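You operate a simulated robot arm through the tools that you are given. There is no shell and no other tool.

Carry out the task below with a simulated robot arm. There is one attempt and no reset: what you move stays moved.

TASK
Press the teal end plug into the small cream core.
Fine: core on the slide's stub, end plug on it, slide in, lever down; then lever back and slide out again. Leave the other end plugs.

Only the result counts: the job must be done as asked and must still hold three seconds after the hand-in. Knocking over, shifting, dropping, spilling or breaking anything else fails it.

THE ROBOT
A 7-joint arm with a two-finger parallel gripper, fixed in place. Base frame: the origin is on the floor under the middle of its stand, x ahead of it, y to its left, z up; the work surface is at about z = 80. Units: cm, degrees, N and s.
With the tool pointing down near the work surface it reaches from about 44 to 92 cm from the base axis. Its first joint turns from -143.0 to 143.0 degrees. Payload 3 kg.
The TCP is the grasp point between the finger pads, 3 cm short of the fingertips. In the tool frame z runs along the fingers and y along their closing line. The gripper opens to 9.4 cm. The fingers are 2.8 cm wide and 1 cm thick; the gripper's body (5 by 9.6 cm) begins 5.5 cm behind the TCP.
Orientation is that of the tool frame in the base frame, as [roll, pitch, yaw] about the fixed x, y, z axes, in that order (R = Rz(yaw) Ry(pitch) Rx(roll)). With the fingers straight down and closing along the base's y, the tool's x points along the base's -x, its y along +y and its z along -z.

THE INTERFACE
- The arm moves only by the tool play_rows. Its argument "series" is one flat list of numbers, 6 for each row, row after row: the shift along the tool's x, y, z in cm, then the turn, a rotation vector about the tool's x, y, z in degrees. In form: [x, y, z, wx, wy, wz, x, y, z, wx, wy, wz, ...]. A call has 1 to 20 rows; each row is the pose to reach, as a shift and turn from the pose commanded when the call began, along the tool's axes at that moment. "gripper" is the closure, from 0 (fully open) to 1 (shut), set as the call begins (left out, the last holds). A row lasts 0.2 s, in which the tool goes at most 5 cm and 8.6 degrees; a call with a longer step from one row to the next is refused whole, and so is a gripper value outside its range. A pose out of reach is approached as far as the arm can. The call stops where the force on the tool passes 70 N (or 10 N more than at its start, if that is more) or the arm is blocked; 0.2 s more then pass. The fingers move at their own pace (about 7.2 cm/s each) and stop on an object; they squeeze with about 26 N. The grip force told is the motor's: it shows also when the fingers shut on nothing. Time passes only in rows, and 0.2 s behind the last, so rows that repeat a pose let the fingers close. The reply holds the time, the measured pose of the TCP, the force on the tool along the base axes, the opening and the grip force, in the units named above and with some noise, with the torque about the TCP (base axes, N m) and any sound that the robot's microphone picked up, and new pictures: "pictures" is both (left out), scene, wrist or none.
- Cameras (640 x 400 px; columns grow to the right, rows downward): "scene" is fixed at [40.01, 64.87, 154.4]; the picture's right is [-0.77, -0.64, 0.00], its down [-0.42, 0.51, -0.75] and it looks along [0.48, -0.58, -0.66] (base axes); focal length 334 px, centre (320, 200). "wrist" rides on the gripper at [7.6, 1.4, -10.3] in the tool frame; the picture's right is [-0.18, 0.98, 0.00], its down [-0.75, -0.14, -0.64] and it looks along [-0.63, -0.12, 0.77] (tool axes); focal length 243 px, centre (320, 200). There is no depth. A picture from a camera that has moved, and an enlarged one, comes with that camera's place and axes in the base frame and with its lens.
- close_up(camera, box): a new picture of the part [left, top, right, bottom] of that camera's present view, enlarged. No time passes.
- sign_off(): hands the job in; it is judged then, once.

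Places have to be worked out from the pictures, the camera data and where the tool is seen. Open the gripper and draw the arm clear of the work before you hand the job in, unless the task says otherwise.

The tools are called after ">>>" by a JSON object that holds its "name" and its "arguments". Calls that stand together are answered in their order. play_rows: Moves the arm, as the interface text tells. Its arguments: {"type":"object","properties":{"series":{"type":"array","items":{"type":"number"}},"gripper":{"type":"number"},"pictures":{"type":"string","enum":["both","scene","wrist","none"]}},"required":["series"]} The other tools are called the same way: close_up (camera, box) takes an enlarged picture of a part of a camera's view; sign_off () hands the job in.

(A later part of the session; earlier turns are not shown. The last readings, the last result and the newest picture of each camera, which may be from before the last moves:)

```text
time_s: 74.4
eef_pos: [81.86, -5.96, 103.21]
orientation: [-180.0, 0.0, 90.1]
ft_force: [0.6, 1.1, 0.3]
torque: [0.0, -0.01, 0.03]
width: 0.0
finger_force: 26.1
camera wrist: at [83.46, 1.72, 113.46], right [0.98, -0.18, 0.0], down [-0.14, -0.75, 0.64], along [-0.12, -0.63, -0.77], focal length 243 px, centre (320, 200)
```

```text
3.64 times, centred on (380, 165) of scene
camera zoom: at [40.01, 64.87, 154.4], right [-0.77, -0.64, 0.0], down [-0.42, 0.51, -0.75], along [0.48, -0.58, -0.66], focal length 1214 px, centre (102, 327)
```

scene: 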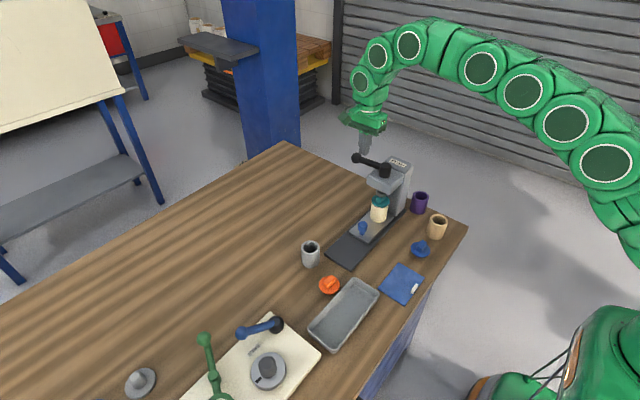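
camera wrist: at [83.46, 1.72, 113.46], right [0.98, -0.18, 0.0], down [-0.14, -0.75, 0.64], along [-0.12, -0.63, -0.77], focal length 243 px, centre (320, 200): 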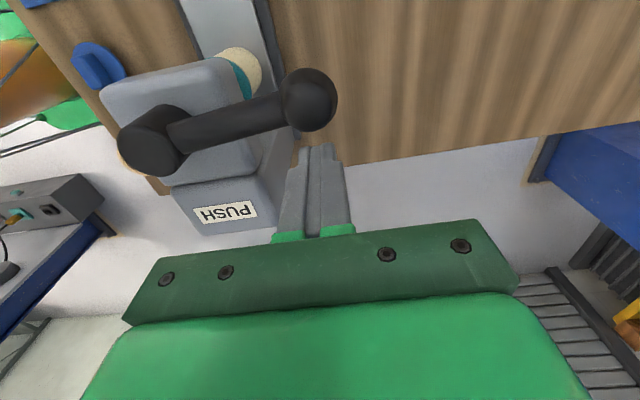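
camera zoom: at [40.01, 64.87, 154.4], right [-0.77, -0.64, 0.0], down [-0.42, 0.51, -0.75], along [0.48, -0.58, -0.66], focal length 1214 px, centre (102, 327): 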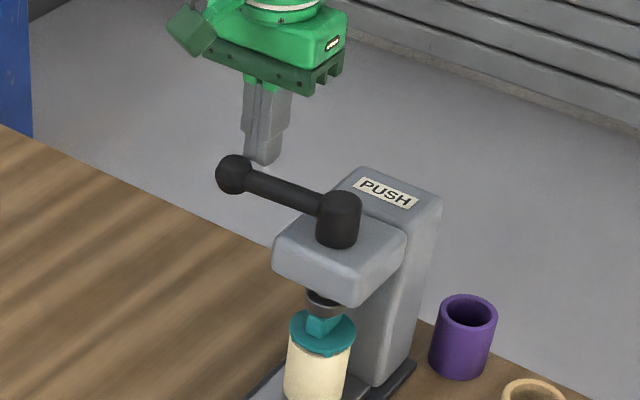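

I push the ball along its arc about the hub, turning the tool with it, for the first 20° while watching the force.

>>> {"name": "play_rows", "arguments": {"series": [0.7, 0.2, 0, 0, 0, -2, 1.39, 0.36, 0, 0, 0, -5, 1.8, 0.43, 0, 0, 0, -7.5, 2.19, 0.49, 0, 0, 0, -10, 2.6, 0.53, 0, 0, 0, -12.5, 2.99, 0.56, 0, 0, 0, -15, 3.4, 0.56, 0, 0, 0, -17.5, 3.81, 0.55, 0, 0, 0, -20, 3.81, 0.55, 0, 0, 0, -20]}}

>>> {"name": "close_up", "arguments": {"camera": "scene", "box": [330, 110, 430, 220]}}

>>> {"name": "close_up", "arguments": {"camera": "wrist", "box": [160, 40, 480, 240]}}

```text
time_s: 76.4
eef_pos: [82.56, -2.13, 103.34]
orientation: [180.0, 0.0, 110.1]
ft_force: [0.3, 0.3, -0.2]
torque: [-0.01, 0.02, 0.0]
width: 0.0
finger_force: 26.1
camera wrist: at [81.38, 5.62, 113.55], right [0.99, 0.16, 0.0], down [0.13, -0.76, 0.64], along [0.11, -0.63, -0.77], focal length 243 px, centre (320, 200)
```

scene: 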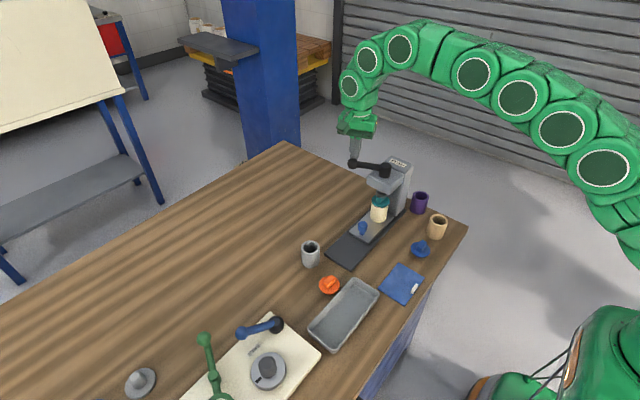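
wrist: 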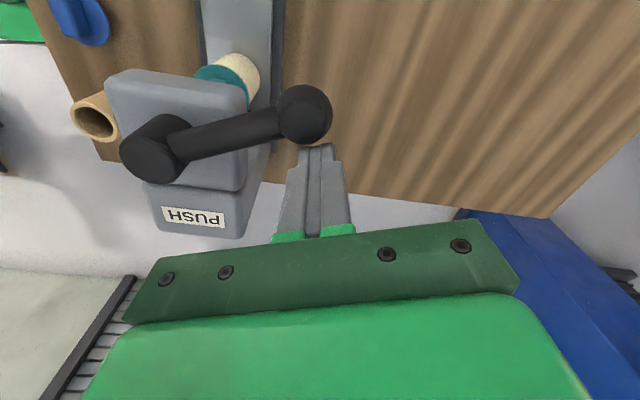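

```text
3.64 times, centred on (380, 165) of scene
camera zoom: at [40.01, 64.87, 154.4], right [-0.77, -0.64, 0.0], down [-0.42, 0.51, -0.75], along [0.48, -0.58, -0.66], focal length 1214 px, centre (102, 327)
```

zoom: 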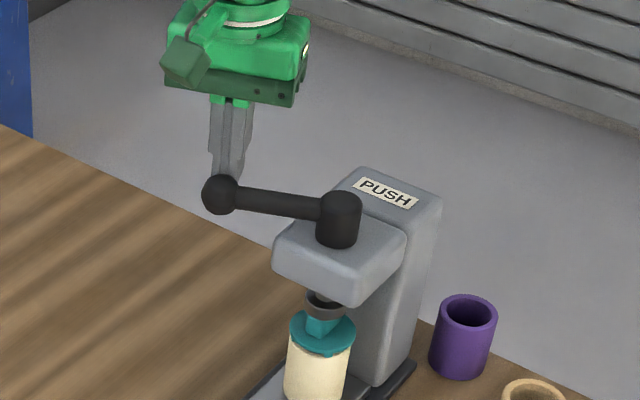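

```text
2.00 times, centred on (320, 140) of wrist
camera zoom: at [81.38, 5.62, 113.55], right [0.99, 0.16, 0.0], down [0.13, -0.76, 0.64], along [0.11, -0.63, -0.77], focal length 485 px, centre (320, 320)
```

zoom: 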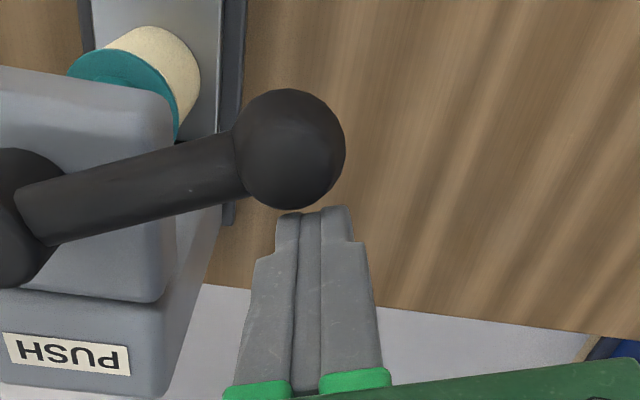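

The lever turned about 20° with almost no force, and the ram has started to descend. I continue along the arc by another 24°.

>>> {"name": "play_rows", "arguments": {"series": [0.47, 0.13, 0, 0, 0, -3, 0.945, 0.24, 0, 0, 0, -6, 1.426, 0.32, 0, 0, 0, -9, 1.91, 0.378, 0, 0, 0, -12, 2.397, 0.409, 0, 0, 0, -15, 2.885, 0.414, 0, 0, 0, -18, 3.373, 0.395, 0, 0, 0, -21, 3.858, 0.349, 0, 0, 0, -24, 3.858, 0.349, 0, 0, 0, -24], "pictures": "wrist"}}

>>> {"name": "close_up", "arguments": {"camera": "scene", "box": [330, 110, 430, 220]}}

```text
time_s: 78.4
eef_pos: [81.38, 1.57, 103.37]
orientation: [180.0, 0.0, 134.1]
ft_force: [0.1, 0.1, 0.3]
torque: [-0.03, -0.01, 0.03]
width: 0.03
finger_force: 26.7
camera wrist: at [77.3, 8.12, 113.46], right [0.83, 0.55, 0.0], down [0.42, -0.64, 0.64], along [0.35, -0.54, -0.77], focal length 243 px, centre (320, 200)
```

wrist: 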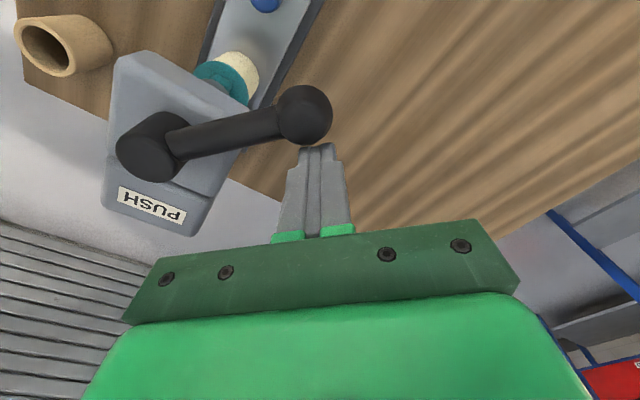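

```text
3.64 times, centred on (380, 165) of scene
camera zoom: at [40.01, 64.87, 154.4], right [-0.77, -0.64, 0.0], down [-0.42, 0.51, -0.75], along [0.48, -0.58, -0.66], focal length 1214 px, centre (102, 327)
```

zoom: 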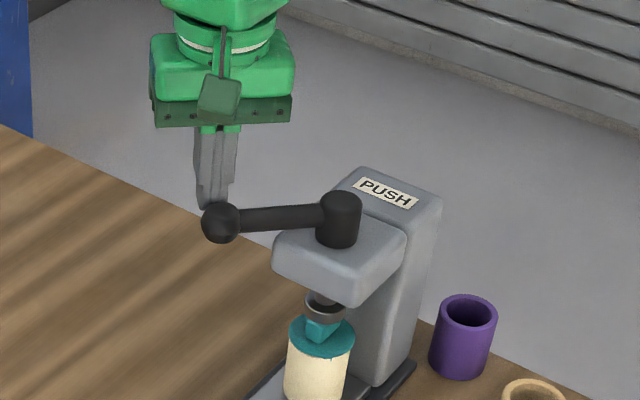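

The ram is clearly lower and reaching the tab. I keep turning in the same way.

>>> {"name": "play_rows", "arguments": {"series": [0.47, 0.13, 0, 0, 0, -3, 0.945, 0.24, 0, 0, 0, -6, 1.426, 0.32, 0, 0, 0, -9, 1.91, 0.378, 0, 0, 0, -12, 2.397, 0.409, 0, 0, 0, -15, 2.397, 0.409, 0, 0, 0, -15], "pictures": "wrist"}}

>>> {"name": "close_up", "arguments": {"camera": "scene", "box": [330, 110, 430, 220]}}

>>> {"name": "close_up", "arguments": {"camera": "scene", "box": [360, 180, 400, 225]}}

```text
time_s: 79.8
eef_pos: [80.35, 3.53, 103.19]
orientation: [180.0, 0.0, 149.1]
ft_force: [0.3, -1.0, 0.5]
torque: [-0.01, -0.02, -0.02]
width: 0.0
finger_force: 25.8
camera wrist: at [74.56, 8.8, 113.35], right [0.66, 0.75, 0.0], down [0.57, -0.51, 0.64], along [0.48, -0.43, -0.77], focal length 243 px, centre (320, 200)
```

wrist: 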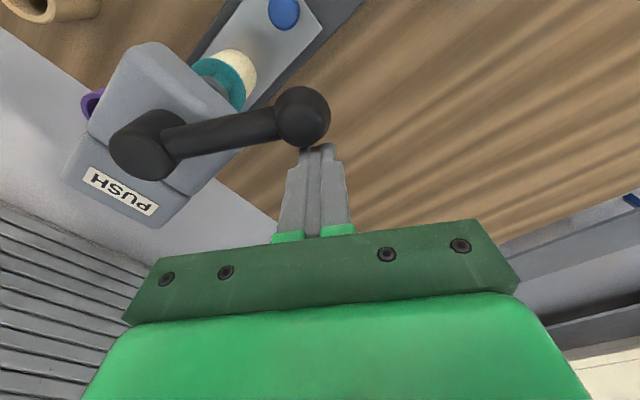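

```text
3.64 times, centred on (380, 165) of scene
camera zoom: at [40.01, 64.87, 154.4], right [-0.77, -0.64, 0.0], down [-0.42, 0.51, -0.75], along [0.48, -0.58, -0.66], focal length 1214 px, centre (102, 327)
```

zoom: 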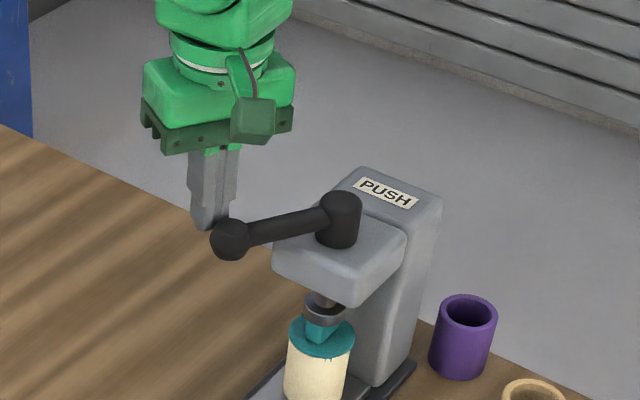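

```text
8.89 times, centred on (380, 202) of scene
camera zoom: at [40.01, 64.87, 154.4], right [-0.77, -0.64, 0.0], down [-0.42, 0.51, -0.75], along [0.48, -0.58, -0.66], focal length 2967 px, centre (-213, 178)
```

zoom: 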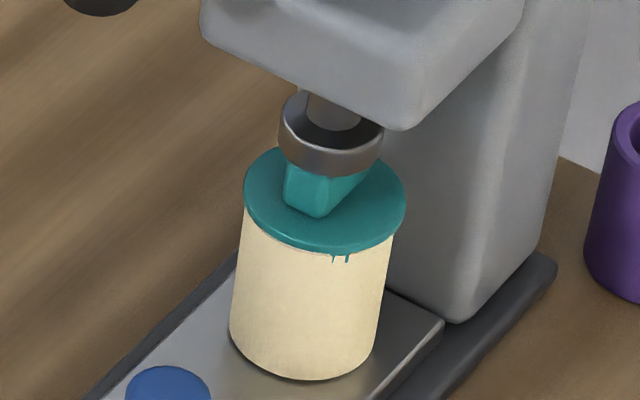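

The ram is on the tab and the disc has gone down onto the core rim. I continue turning in small steps until the lever meets its stop.

>>> {"name": "play_rows", "arguments": {"series": [0.47, 0.13, 0, 0, 0, -3, 0.945, 0.24, 0, 0, 0, -6, 1.426, 0.32, 0, 0, 0, -9, 1.91, 0.378, 0, 0, 0, -12, 1.91, 0.378, 0, 0, 0, -12], "pictures": "wrist"}}

>>> {"name": "close_up", "arguments": {"camera": "scene", "box": [330, 110, 430, 220]}}

>>> {"name": "close_up", "arguments": {"camera": "scene", "box": [360, 180, 400, 225]}}

```text
time_s: 81.0
eef_pos: [78.89, 4.98, 103.14]
orientation: [180.0, 0.0, 161.1]
ft_force: [18.8, -9.1, -7.9]
torque: [-0.24, -0.54, 0.08]
width: 0.0
finger_force: 26.0
camera wrist: at [72.3, 8.82, 113.35], right [0.49, 0.87, 0.0], down [0.67, -0.38, 0.64], along [0.56, -0.32, -0.77], focal length 243 px, centre (320, 200)
```

wrist: 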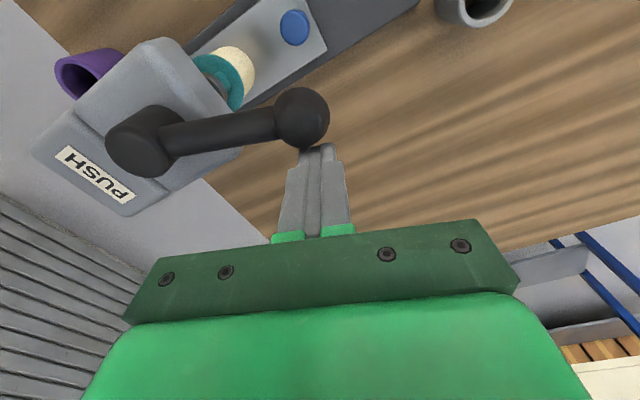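

```text
3.64 times, centred on (380, 165) of scene
camera zoom: at [40.01, 64.87, 154.4], right [-0.77, -0.64, 0.0], down [-0.42, 0.51, -0.75], along [0.48, -0.58, -0.66], focal length 1214 px, centre (102, 327)
```

zoom: 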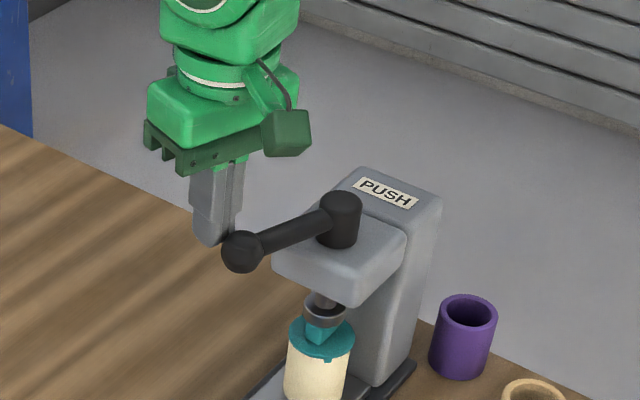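

```text
8.89 times, centred on (380, 202) of scene
camera zoom: at [40.01, 64.87, 154.4], right [-0.77, -0.64, 0.0], down [-0.42, 0.51, -0.75], along [0.48, -0.58, -0.66], focal length 2967 px, centre (-213, 178)
```

zoom: 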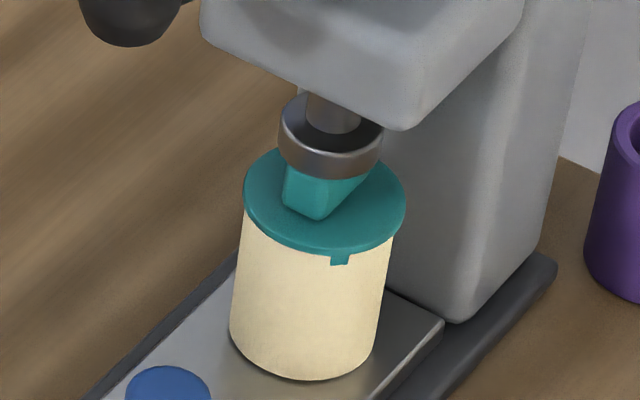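

About 21 N of resistance now, at roughly 70°. I push slightly further to tell a hard stop from pressing resistance.

>>> {"name": "play_rows", "arguments": {"series": [0.12, 0.03, 0, 0, 0, -0.75, 0.24, 0.06, 0, 0, 0, -1.5, 0.24, 0.06, 0, 0, 0, -1.5], "pictures": "none"}}

>>> {"name": "close_up", "arguments": {"camera": "scene", "box": [360, 180, 400, 225]}}

>>> {"name": "close_up", "arguments": {"camera": "scene", "box": [330, 110, 430, 220]}}

```text
time_s: 81.8
eef_pos: [78.62, 5.24, 103.07]
orientation: [179.9, 0.0, 162.6]
ft_force: [32.3, 2.7, -1.4]
torque: [0.21, -0.83, -0.07]
width: 0.02
finger_force: 25.8
```

```text
8.89 times, centred on (380, 202) of scene
camera zoom: at [40.01, 64.87, 154.4], right [-0.77, -0.64, 0.0], down [-0.42, 0.51, -0.75], along [0.48, -0.58, -0.66], focal length 2967 px, centre (-213, 178)
```

zoom: 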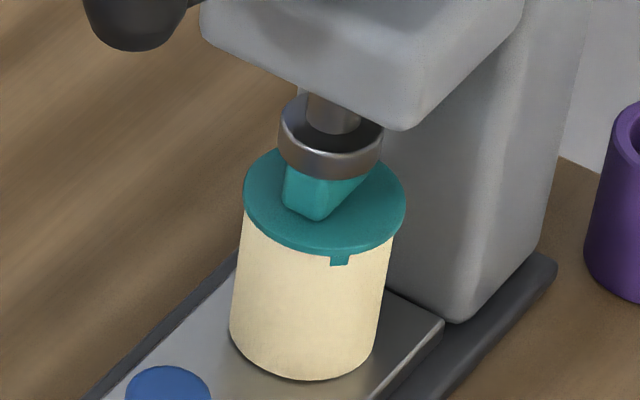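

```text
3.64 times, centred on (380, 165) of scene
camera zoom: at [40.01, 64.87, 154.4], right [-0.77, -0.64, 0.0], down [-0.42, 0.51, -0.75], along [0.48, -0.58, -0.66], focal length 1214 px, centre (102, 327)
```

zoom: 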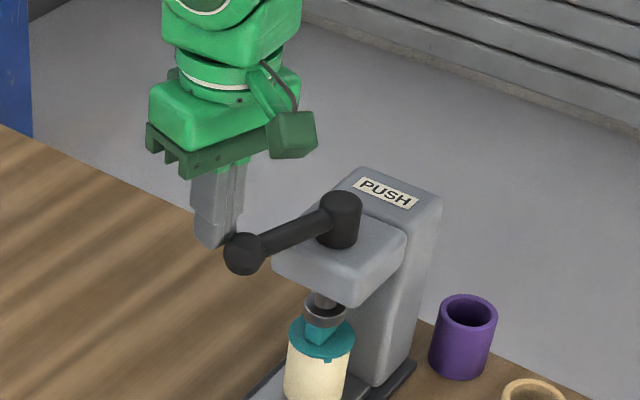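

The lever still moves, with force rising to 32 N, so this is pressing resistance. I continue in small steps.

>>> {"name": "play_rows", "arguments": {"series": [0.12, 0.03, 0, 0, 0, -0.75, 0.24, 0.06, 0, 0, 0, -1.5, 0.36, 0.1, 0, 0, 0, -2.3, 0.36, 0.1, 0, 0, 0, -2.3], "pictures": "none"}}

>>> {"name": "close_up", "arguments": {"camera": "scene", "box": [360, 180, 400, 225]}}

>>> {"name": "close_up", "arguments": {"camera": "scene", "box": [330, 110, 430, 220]}}

```text
time_s: 82.8
eef_pos: [78.44, 5.27, 103.24]
orientation: [180.0, 0.0, 164.9]
ft_force: [45.4, 6.7, -6.5]
torque: [0.35, -1.23, -0.15]
width: 0.0
finger_force: 25.6
```

```text
8.89 times, centred on (380, 202) of scene
camera zoom: at [40.01, 64.87, 154.4], right [-0.77, -0.64, 0.0], down [-0.42, 0.51, -0.75], along [0.48, -0.58, -0.66], focal length 2967 px, centre (-213, 178)
```

zoom: 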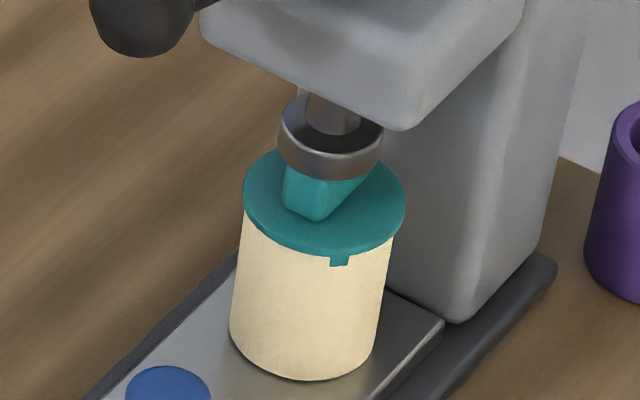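

```text
3.64 times, centred on (380, 165) of scene
camera zoom: at [40.01, 64.87, 154.4], right [-0.77, -0.64, 0.0], down [-0.42, 0.51, -0.75], along [0.48, -0.58, -0.66], focal length 1214 px, centre (102, 327)
```

zoom: 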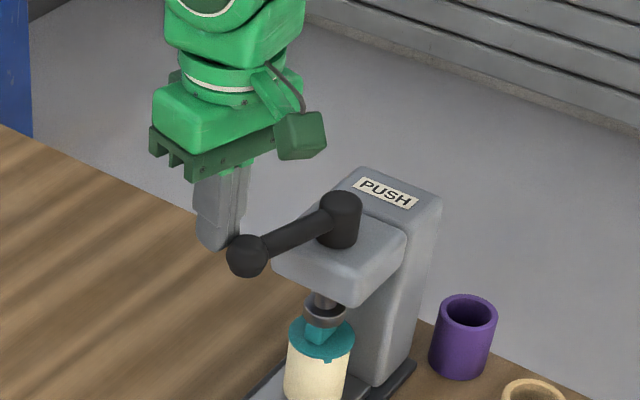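

Still moving at 45 N and the disc looks flush on the rim. I continue until the lever clearly stops.

>>> {"name": "play_rows", "arguments": {"series": [0.12, 0.03, 0, 0, 0, -0.75, 0.24, 0.06, 0, 0, 0, -1.5, 0.36, 0.1, 0, 0, 0, -2.3, 0.36, 0.1, 0, 0, 0, -2.3], "pictures": "wrist"}}

>>> {"name": "close_up", "arguments": {"camera": "scene", "box": [360, 180, 400, 225]}}

>>> {"name": "close_up", "arguments": {"camera": "scene", "box": [330, 110, 430, 220]}}

```text
time_s: 83.5
eef_pos: [78.48, 5.42, 103.17]
orientation: [180.0, 0.4, 166.5]
ft_force: [39.4, -2.5, -12.4]
torque: [0.14, -1.2, -0.03]
width: 0.0
finger_force: 26.6
stopped in row 3: the force on the tool passed its limit at 74 N (the readings are from after the stop); the commanded pose is now the measured one
camera wrist: at [71.36, 8.4, 113.33], right [0.41, 0.91, 0.0], down [0.69, -0.31, 0.65], along [0.59, -0.26, -0.76], focal length 243 px, centre (320, 200)
```

wrist: 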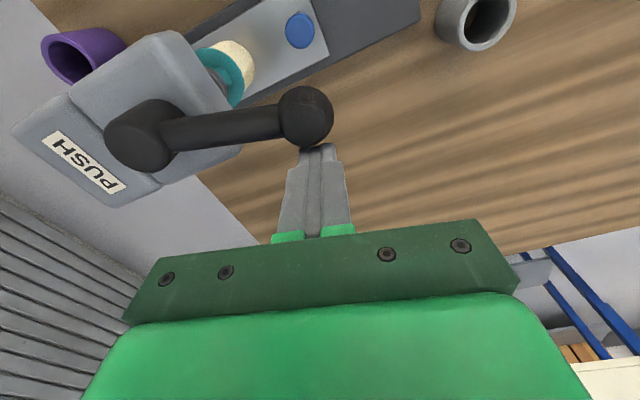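

```text
8.89 times, centred on (380, 202) of scene
camera zoom: at [40.01, 64.87, 154.4], right [-0.77, -0.64, 0.0], down [-0.42, 0.51, -0.75], along [0.48, -0.58, -0.66], focal length 2967 px, centre (-213, 178)
```

zoom: 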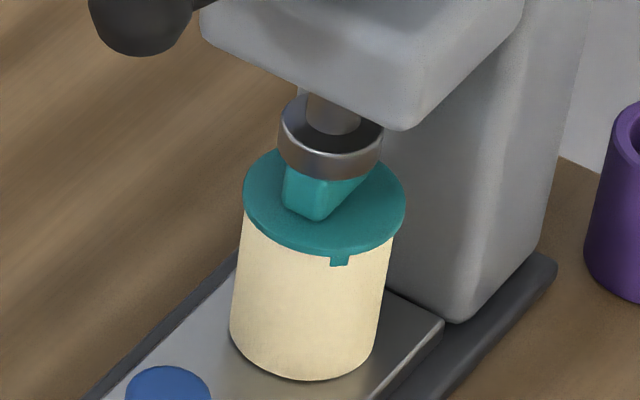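

```text
3.64 times, centred on (380, 165) of scene
camera zoom: at [40.01, 64.87, 154.4], right [-0.77, -0.64, 0.0], down [-0.42, 0.51, -0.75], along [0.48, -0.58, -0.66], focal length 1214 px, centre (102, 327)
```

zoom: 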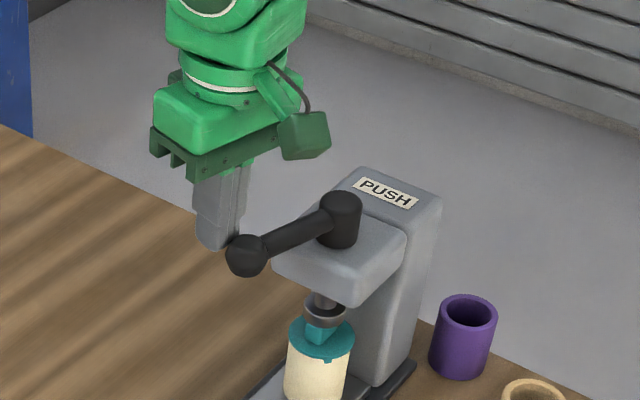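

The call stopped at 74 N. I zoom closely on the plug/core joint to check how far it is pressed.

>>> {"name": "close_up", "arguments": {"camera": "scene", "box": [367, 193, 393, 223]}}

>>> {"name": "close_up", "arguments": {"camera": "wrist", "box": [180, 30, 260, 120]}}

```text
13.33 times, centred on (380, 208) of scene
camera zoom: at [40.01, 64.87, 154.4], right [-0.77, -0.64, 0.0], down [-0.42, 0.51, -0.75], along [0.48, -0.58, -0.66], focal length 4450 px, centre (-480, 93)
```

zoom: 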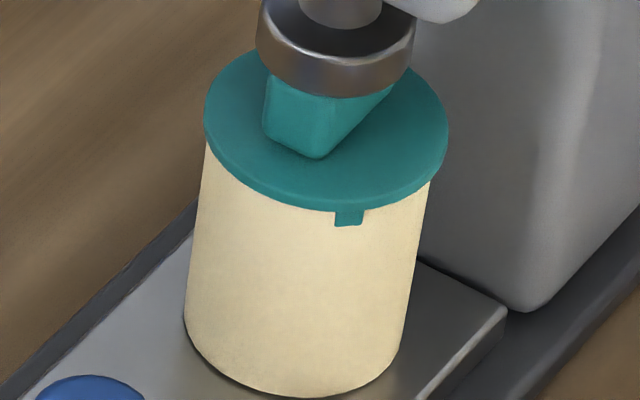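

```text
4.44 times, centred on (220, 75) of wrist
camera zoom: at [71.36, 8.4, 113.33], right [0.41, 0.91, 0.0], down [0.69, -0.31, 0.65], along [0.59, -0.26, -0.76], focal length 1078 px, centre (764, 756)
```

zoom: 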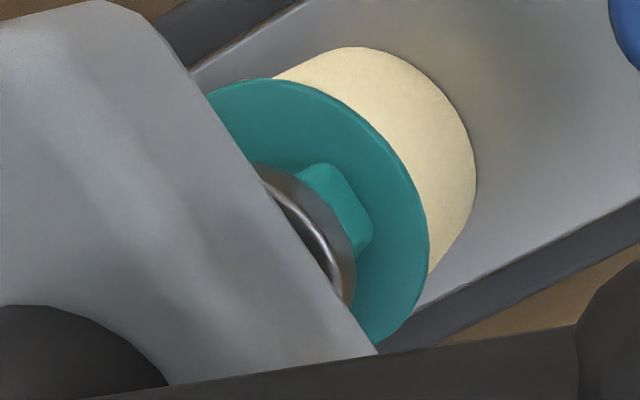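

I want a flatter side view of the plug/core joint to judge whether it is fully pressed. I back the fingers off the ball and rise.

>>> {"name": "play_rows", "arguments": {"series": [-0.5, 0, 0, 0, 0, 0, -1, 0, 0, 0, 0, 0, -1.5, 0, -2, 0, 0, 0, -2, 0, -6, 0, 0, 0, -2, 0, -9, 0, 0, 0, -2, 0, -9, 0, 0, 0]}}

>>> {"name": "close_up", "arguments": {"camera": "scene", "box": [330, 110, 430, 220]}}

>>> {"name": "close_up", "arguments": {"camera": "scene", "box": [367, 193, 393, 223]}}

```text
time_s: 84.9
eef_pos: [80.18, 4.86, 112.24]
orientation: [179.8, 0.2, 166.6]
ft_force: [-0.1, 0.1, -0.2]
torque: [-0.02, -0.01, 0.0]
width: 0.03
finger_force: 25.7
camera wrist: at [73.19, 8.03, 122.38], right [0.41, 0.91, 0.0], down [0.7, -0.31, 0.64], along [0.59, -0.26, -0.76], focal length 243 px, centre (320, 200)
```

scene: 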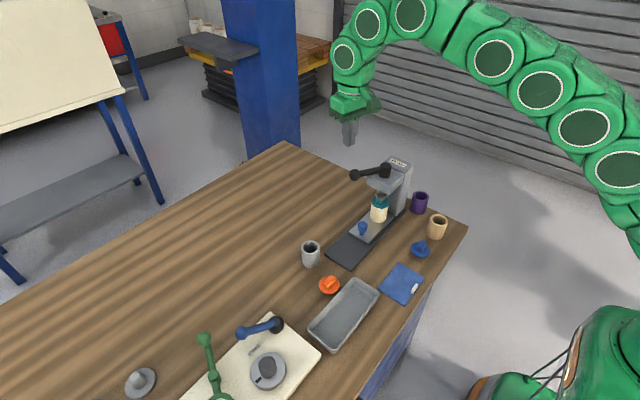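
wrist: 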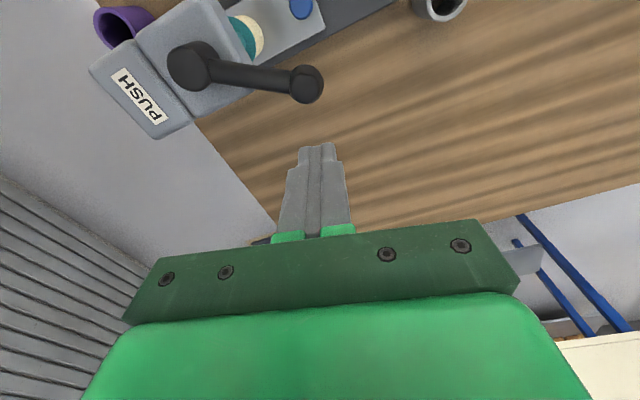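

```text
3.64 times, centred on (380, 165) of scene
camera zoom: at [40.01, 64.87, 154.4], right [-0.77, -0.64, 0.0], down [-0.42, 0.51, -0.75], along [0.48, -0.58, -0.66], focal length 1214 px, centre (102, 327)
```

zoom: 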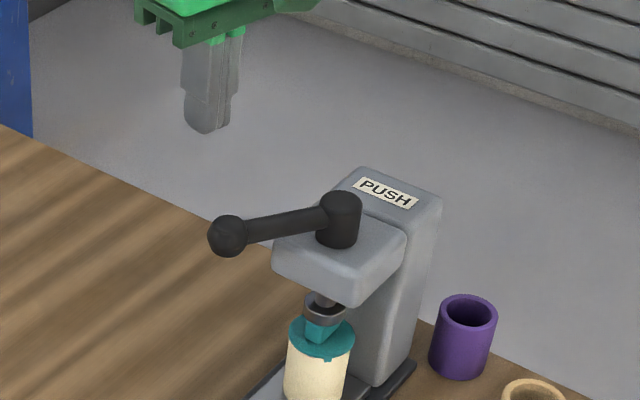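

```text
13.33 times, centred on (380, 208) of scene
camera zoom: at [40.01, 64.87, 154.4], right [-0.77, -0.64, 0.0], down [-0.42, 0.51, -0.75], along [0.48, -0.58, -0.66], focal length 4450 px, centre (-480, 93)
```

zoom: 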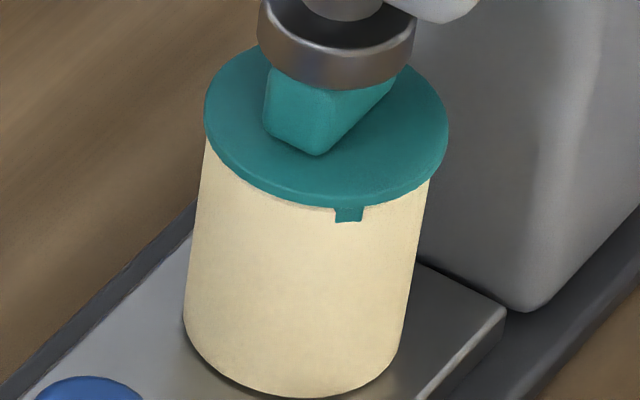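

When unloaded, the lever sprang back to about 57° and a thin strip of rim shows under the disc, so it is not fully pressed yet. I look at the other plugs' undersides to understand the spigot and lug shape.

>>> {"name": "close_up", "arguments": {"camera": "scene", "box": [314, 270, 346, 300]}}

>>> {"name": "close_up", "arguments": {"camera": "scene", "box": [405, 235, 437, 265]}}

>>> {"name": "close_up", "arguments": {"camera": "scene", "box": [296, 235, 328, 270]}}

>>> {"name": "close_up", "arguments": {"camera": "scene", "box": [367, 180, 397, 205]}}

```text
13.33 times, centred on (330, 285) of scene
camera zoom: at [40.01, 64.87, 154.4], right [-0.77, -0.64, 0.0], down [-0.42, 0.51, -0.75], along [0.48, -0.58, -0.66], focal length 4450 px, centre (187, -933)
```

zoom: 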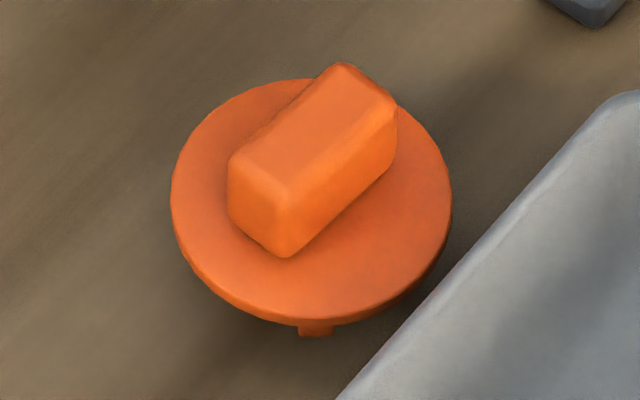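

```text
13.33 times, centred on (421, 250) of scene
camera zoom: at [40.01, 64.87, 154.4], right [-0.77, -0.64, 0.0], down [-0.42, 0.51, -0.75], along [0.48, -0.58, -0.66], focal length 4450 px, centre (-1027, -467)
```

zoom: 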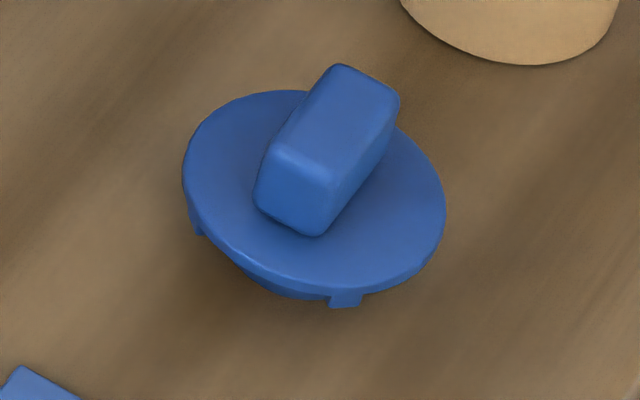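

```text
11.43 times, centred on (312, 252) of scene
camera zoom: at [40.01, 64.87, 154.4], right [-0.77, -0.64, 0.0], down [-0.42, 0.51, -0.75], along [0.48, -0.58, -0.66], focal length 3814 px, centre (411, -400)
```

zoom: 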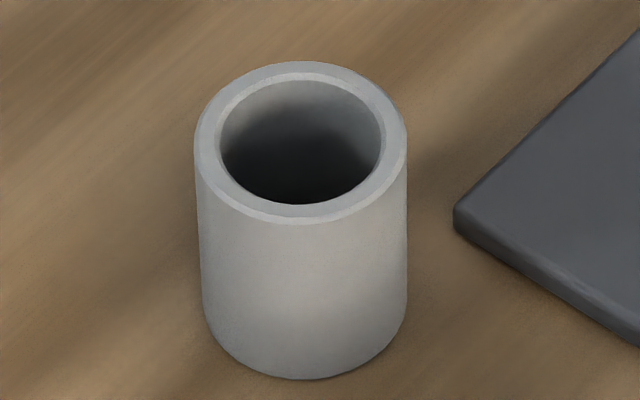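

```text
16.00 times, centred on (382, 192) of scene
camera zoom: at [40.01, 64.87, 154.4], right [-0.77, -0.64, 0.0], down [-0.42, 0.51, -0.75], along [0.48, -0.58, -0.66], focal length 5340 px, centre (-672, 320)
```

zoom: 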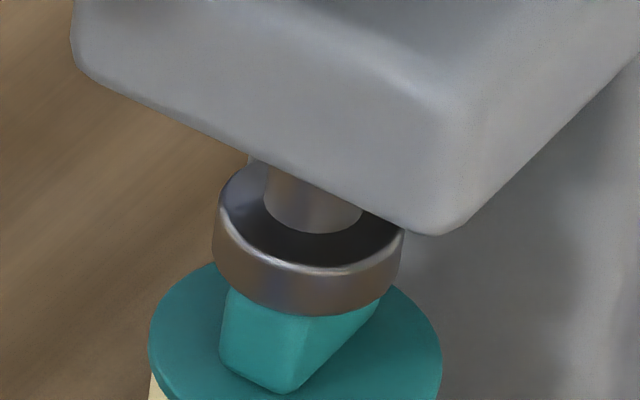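

To judge the joint properly I'll take a low side view from +y. First I move back to +y and turn to yaw 90.

>>> {"name": "play_rows", "arguments": {"series": [0.95, 1.52, 0, 0, 0, 7.66, 1.9, 3.04, 0, 0, 0, 15.3, 2.85, 4.56, 0, 0, 0, 23, 3.8, 6.08, 0, 0, 0, 30.6, 4.75, 7.6, 0, 0, 0, 38.3, 5.7, 9.12, 0, 0, 0, 46, 6.65, 10.64, 0, 0, 0, 53.6, 7.6, 12.2, 0, 0, 0, 61.3, 8.55, 13.7, 0, 0, 0, 69, 9.5, 15.2, 0, 0, 0, 76.6, 9.5, 15.2, 0, 0, 0, 76.6], "gripper": 0, "pictures": "none"}}

>>> {"name": "play_rows", "arguments": {"series": [0, 0, 1, 0, -7, 0, 0, 0, 2, 0, -14, 0, 0, 0, 3, 0, -21, 0, 0, 0, 4, 0, -28, 0, 0, 0, 5, 0, -35, 0, 0, 0, 5, 0, -35, 0], "gripper": 0}}

```text
time_s: 87.3
eef_pos: [74.4, 21.8, 112.1]
orientation: [179.8, 0.1, 89.8]
ft_force: [-0.2, 0.0, -0.2]
torque: [-0.02, -0.01, 0.0]
width: 9.38
finger_force: 0.0
```

```text
time_s: 88.7
eef_pos: [74.36, 21.86, 107.08]
orientation: [179.7, 35.0, 89.9]
ft_force: [1.2, 0.6, 1.1]
torque: [0.02, 0.04, -0.02]
width: 9.39
finger_force: 0.1
camera wrist: at [75.87, 33.98, 111.01], right [0.98, -0.15, 0.11], down [-0.15, -0.25, 0.96], along [-0.12, -0.96, -0.27], focal length 243 px, centre (320, 200)
```

scene: 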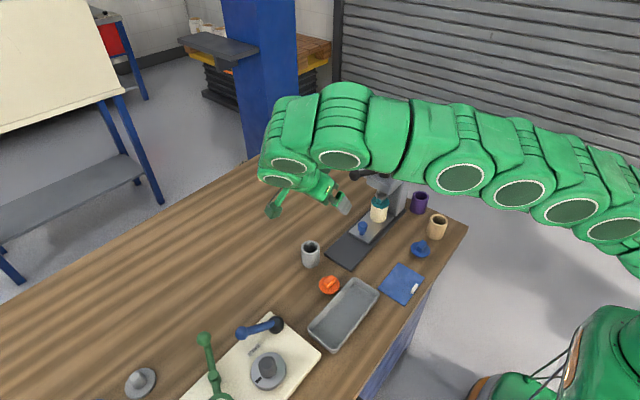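
wrist: 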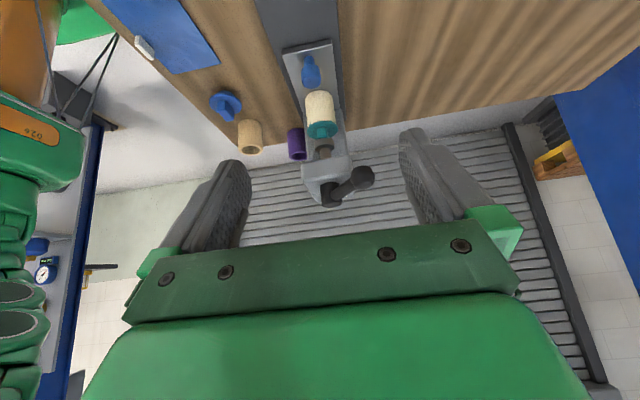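

This view works well. I move in along the finger direction to get close to the plug at a low angle.

>>> {"name": "play_rows", "arguments": {"series": [-0.4, 0, 3.6, 0, 0, 0, -0.8, 0, 7.2, 0, 0, 0, -1.2, 0, 10.8, 0, 0, 0, -1.6, 0, 14.4, 0, 0, 0, -1.94, 0, 17, 0, 0, 0, -1.94, 0, 17, 0, 0, 0], "gripper": 0}}

>>> {"name": "close_up", "arguments": {"camera": "wrist", "box": [240, 60, 400, 220]}}

>>> {"name": "close_up", "arguments": {"camera": "wrist", "box": [275, 95, 345, 165]}}

```text
time_s: 90.1
eef_pos: [74.68, 10.33, 94.6]
orientation: [179.7, 35.0, 89.7]
ft_force: [-0.4, 0.3, 0.2]
torque: [0.0, -0.01, 0.01]
width: 9.41
finger_force: 0.1
camera wrist: at [76.12, 22.47, 98.61], right [0.98, -0.15, 0.11], down [-0.15, -0.25, 0.96], along [-0.12, -0.96, -0.27], focal length 243 px, centre (320, 200)
```

scene: 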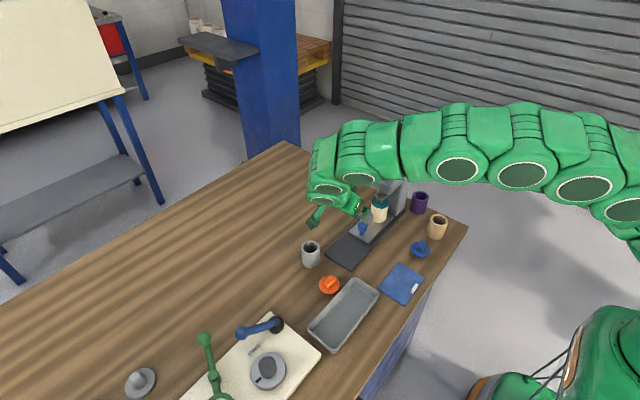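
wrist: 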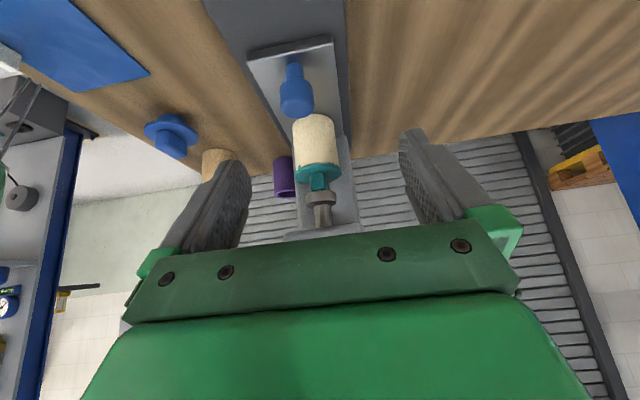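

```text
2.50 times, centred on (320, 140) of wrist
camera zoom: at [76.12, 22.47, 98.61], right [0.98, -0.15, 0.11], down [-0.15, -0.25, 0.96], along [-0.12, -0.96, -0.27], focal length 606 px, centre (320, 350)
```

zoom: 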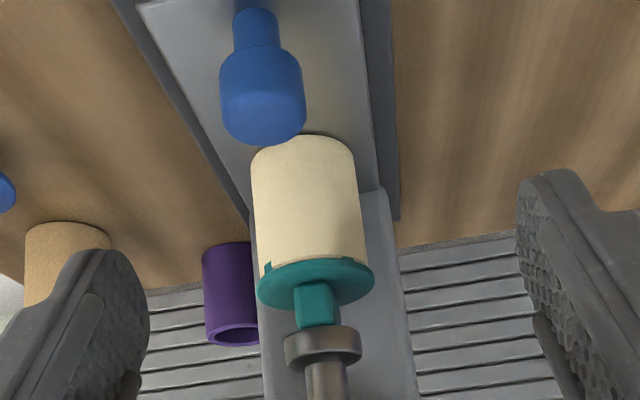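

```text
5.71 times, centred on (310, 130) of wrist
camera zoom: at [76.12, 22.47, 98.61], right [0.98, -0.15, 0.11], down [-0.15, -0.25, 0.96], along [-0.12, -0.96, -0.27], focal length 1386 px, centre (377, 600)
```

zoom: 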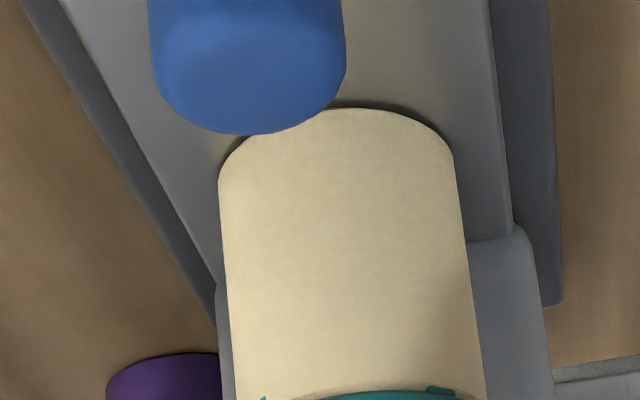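

Now I zoom on the joint itself (the image is upside down).

>>> {"name": "close_up", "arguments": {"camera": "wrist", "box": [288, 145, 348, 200]}}

>>> {"name": "close_up", "arguments": {"camera": "wrist", "box": [292, 155, 342, 185]}}

```text
7.27 times, centred on (318, 172) of wrist
camera zoom: at [76.12, 22.47, 98.61], right [0.98, -0.15, 0.11], down [-0.15, -0.25, 0.96], along [-0.12, -0.96, -0.27], focal length 1764 px, centre (334, 400)
```

zoom: 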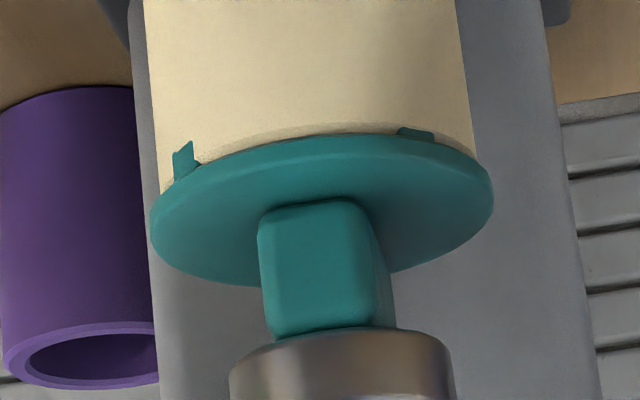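

```text
12.80 times, centred on (317, 170) of wrist
camera zoom: at [76.12, 22.47, 98.61], right [0.98, -0.15, 0.11], down [-0.15, -0.25, 0.96], along [-0.12, -0.96, -0.27], focal length 3106 px, centre (358, 584)
```

zoom: 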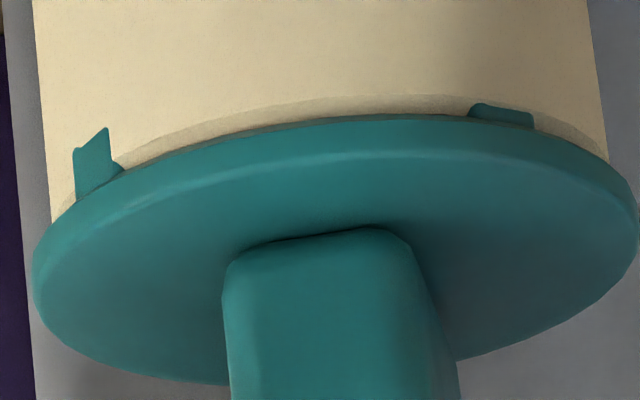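

The side view shows the plug level and centred, but still about 0.3 cm proud of the rim, so it needs more pressing. I retreat and straighten the tool to return to the lever.

>>> {"name": "play_rows", "arguments": {"series": [0.4, 0, -3.6, 0, 0, 0, 0.8, 0, -7.2, 0, 0, 0, 1.2, 0, -10.8, 0, 0, 0, 1.6, 0, -14.4, 0, 0, 0, 1.94, 0, -17, 0, 0, 0, 1.94, 0, -17, 0, 0, 0], "gripper": 0, "pictures": "none"}}

>>> {"name": "play_rows", "arguments": {"series": [0, 0, -1, 0, 7, 0, 0, 0, -2, 0, 14, 0, 0, 0, -3, 0, 21, 0, 0, 0, -4, 0, 28, 0, 0, 0, -5, 0, 35, 0, 0, 0, -5, 0, 35, 0], "gripper": 1, "pictures": "none"}}

```text
time_s: 91.5
eef_pos: [74.16, 22.02, 107.24]
orientation: [179.8, 35.0, 89.8]
ft_force: [0.3, -0.3, 0.9]
torque: [0.0, 0.02, 0.0]
width: 9.39
finger_force: 0.1
```

```text
time_s: 92.9
eef_pos: [74.37, 24.7, 111.33]
orientation: [179.8, 0.0, 90.0]
ft_force: [0.9, -0.9, -0.4]
torque: [0.0, -0.03, 0.0]
width: 0.0
finger_force: 26.0
```

>>> {"name": "play_rows", "arguments": {"series": [-2.7, 0.82, 0, 0, 0, -7.1, -5.4, 1.65, 0, 0, 0, -14.2, -8.2, 2.5, 0, 0, 0, -21.4, -10.9, 3.3, 0, 0, 0, -28.5, -13.6, 4.1, 0, 0, 0, -35.6, -16.4, 5, 0, 0, 0, -42.8, -19.1, 5.8, 0, 0, 0, -49.9, -21.8, 6.6, 0, 0, 0, -57, -21.8, 6.6, 0, 0, 0, -57], "gripper": 1}}

>>> {"name": "close_up", "arguments": {"camera": "wrist", "box": [160, 20, 480, 220]}}

```text
time_s: 94.9
eef_pos: [81.28, 2.61, 111.19]
orientation: [179.9, 0.2, 147.0]
ft_force: [0.8, -0.2, 0.2]
torque: [0.01, 0.01, 0.0]
width: 0.01
finger_force: 25.6
camera wrist: at [75.7, 7.96, 121.43], right [0.69, 0.72, 0.0], down [0.55, -0.53, 0.64], along [0.47, -0.44, -0.77], focal length 243 px, centre (320, 200)
```

scene: 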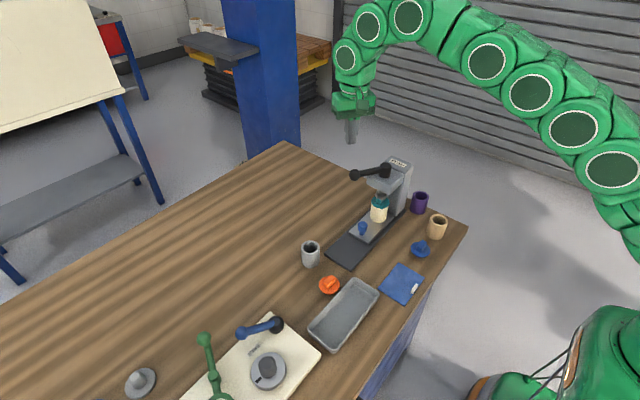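
wrist: 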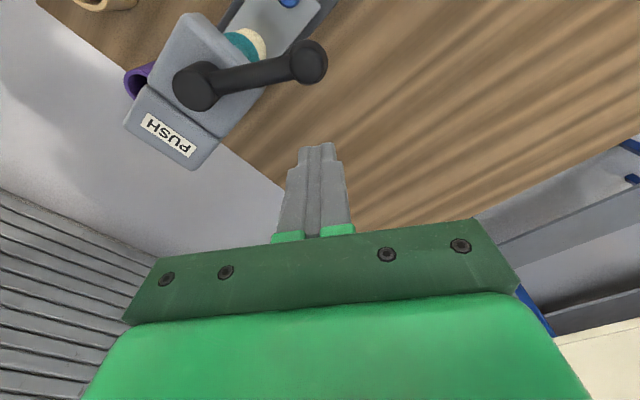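

```text
2.00 times, centred on (320, 120) of wrist
camera zoom: at [75.7, 7.96, 121.43], right [0.69, 0.72, 0.0], down [0.55, -0.53, 0.64], along [0.47, -0.44, -0.77], focal length 485 px, centre (320, 360)
```

zoom: 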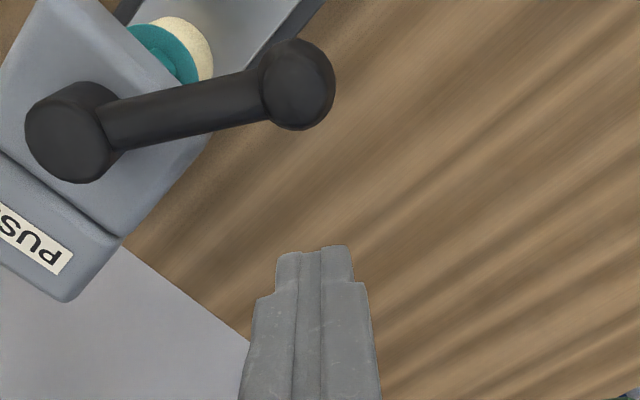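

The lever sits at 57°, with the hub at about (73.0, −2.7) and radius 9.0. I lower behind the ball and advance to contact.

>>> {"name": "play_rows", "arguments": {"series": [0, 0, 3, 0, 0, 0, 0, 0, 6, 0, 0, 0, 0, 0, 8, 0, 0, 0, 0.6, 0, 8, 0, 0, 0, 1.0, 0, 8, 0, 0, 0, 1.0, 0, 8, 0, 0, 0], "gripper": 1}}

>>> {"name": "close_up", "arguments": {"camera": "wrist", "box": [160, 40, 480, 240]}}

```text
time_s: 96.3
eef_pos: [80.24, 3.43, 103.17]
orientation: [179.9, 0.1, 147.0]
ft_force: [-0.1, 0.9, 0.0]
torque: [-0.01, -0.02, 0.02]
width: 0.0
finger_force: 26.0
camera wrist: at [74.76, 8.72, 113.43], right [0.69, 0.72, 0.0], down [0.55, -0.53, 0.64], along [0.47, -0.44, -0.77], focal length 243 px, centre (320, 200)
```

scene: 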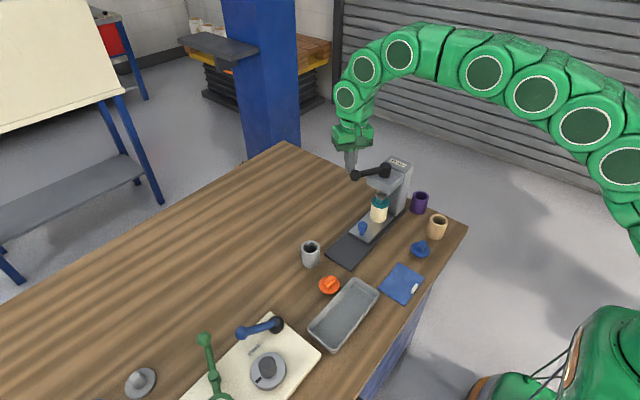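
wrist: 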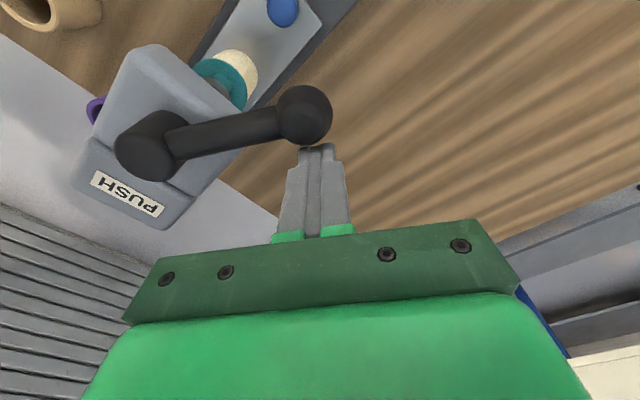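

```text
2.00 times, centred on (320, 140) of wrist
camera zoom: at [74.76, 8.72, 113.43], right [0.69, 0.72, 0.0], down [0.55, -0.53, 0.64], along [0.47, -0.44, -0.77], focal length 485 px, centre (320, 320)
```

zoom: 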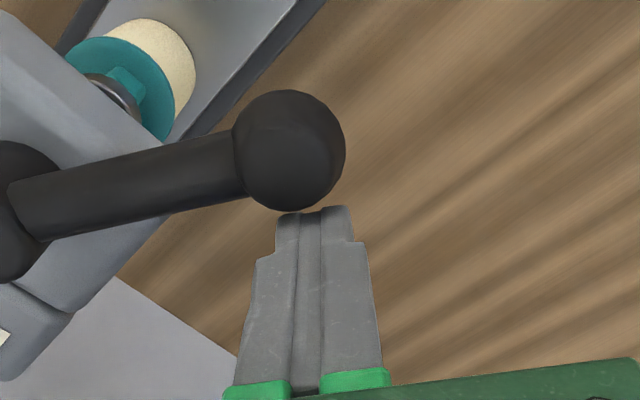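

Contact is nearly made. I push again along the refined arc, more gently, up to about 71°, and hold.

>>> {"name": "play_rows", "arguments": {"series": [0.3, 0.04, 0, 0, 0, -1, 0.67, 0.13, 0, 0, 0, -3, 0.91, 0.19, 0, 0, 0, -4.5, 1.15, 0.24, 0, 0, 0, -6, 1.4, 0.28, 0, 0, 0, -7.5, 1.64, 0.32, 0, 0, 0, -9, 1.88, 0.35, 0, 0, 0, -10.5, 2.13, 0.375, 0, 0, 0, -12, 2.29, 0.39, 0, 0, 0, -13, 2.45, 0.4, 0, 0, 0, -14, 2.45, 0.4, 0, 0, 0, -14, 2.45, 0.4, 0, 0, 0, -14], "pictures": "none"}}

>>> {"name": "close_up", "arguments": {"camera": "scene", "box": [367, 193, 393, 223]}}

>>> {"name": "close_up", "arguments": {"camera": "scene", "box": [330, 110, 430, 220]}}

```text
time_s: 98.9
eef_pos: [78.33, 5.11, 103.36]
orientation: [179.9, 0.3, 160.8]
ft_force: [32.4, -22.3, 3.7]
torque: [-0.47, -0.8, 0.22]
width: 0.0
finger_force: 25.5
```

```text
13.33 times, centred on (380, 208) of scene
camera zoom: at [40.01, 64.87, 154.4], right [-0.77, -0.64, 0.0], down [-0.42, 0.51, -0.75], along [0.48, -0.58, -0.66], focal length 4450 px, centre (-480, 93)
```

zoom: 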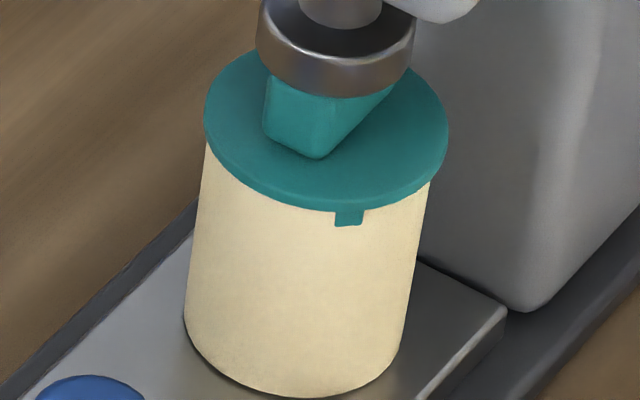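

```text
3.64 times, centred on (380, 165) of scene
camera zoom: at [40.01, 64.87, 154.4], right [-0.77, -0.64, 0.0], down [-0.42, 0.51, -0.75], along [0.48, -0.58, -0.66], focal length 1214 px, centre (102, 327)
```

zoom: 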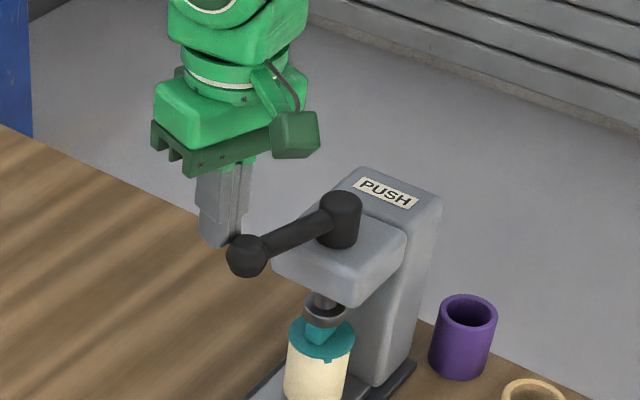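

Held at about 39 N with the same depth as before. I increase slowly with very small steps.

>>> {"name": "play_rows", "arguments": {"series": [0.06, 0, 0, 0, 0, -0.4, 0.12, 0, 0, 0, 0, -0.8, 0.18, 0, 0, 0, 0, -1.2, 0.24, 0, 0, 0, 0, -1.6, 0.24, 0, 0, 0, 0, -1.6, 0.24, 0, 0, 0, 0, -1.6], "pictures": "none"}}

>>> {"name": "close_up", "arguments": {"camera": "scene", "box": [367, 193, 393, 223]}}

>>> {"name": "close_up", "arguments": {"camera": "scene", "box": [330, 110, 430, 220]}}

```text
time_s: 100.0
eef_pos: [78.36, 5.07, 103.31]
orientation: [179.7, 0.7, 162.5]
ft_force: [39.3, -3.8, -11.0]
torque: [0.2, -1.2, 0.0]
width: 0.0
finger_force: 25.6
stopped in row 5: the force on the tool passed its limit at 71 N (the readings are from after the stop); the commanded pose is now the measured one
```

```text
13.33 times, centred on (380, 208) of scene
camera zoom: at [40.01, 64.87, 154.4], right [-0.77, -0.64, 0.0], down [-0.42, 0.51, -0.75], along [0.48, -0.58, -0.66], focal length 4450 px, centre (-480, 93)
```

zoom: 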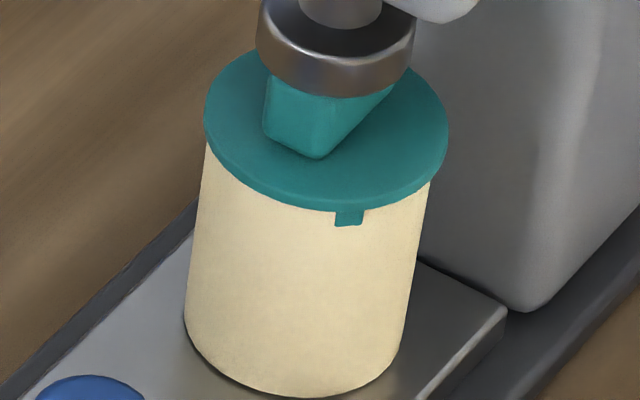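

```text
3.64 times, centred on (380, 165) of scene
camera zoom: at [40.01, 64.87, 154.4], right [-0.77, -0.64, 0.0], down [-0.42, 0.51, -0.75], along [0.48, -0.58, -0.66], focal length 1214 px, centre (102, 327)
```

zoom: 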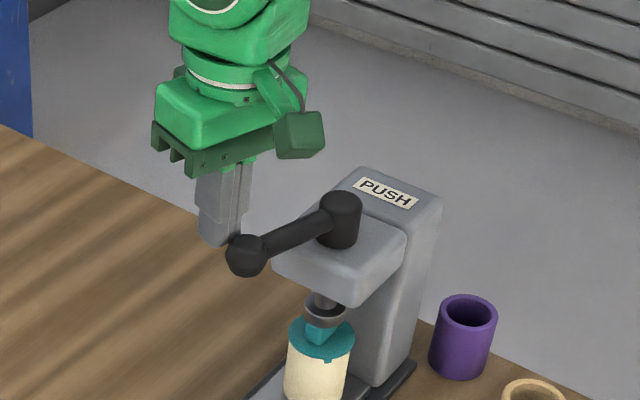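

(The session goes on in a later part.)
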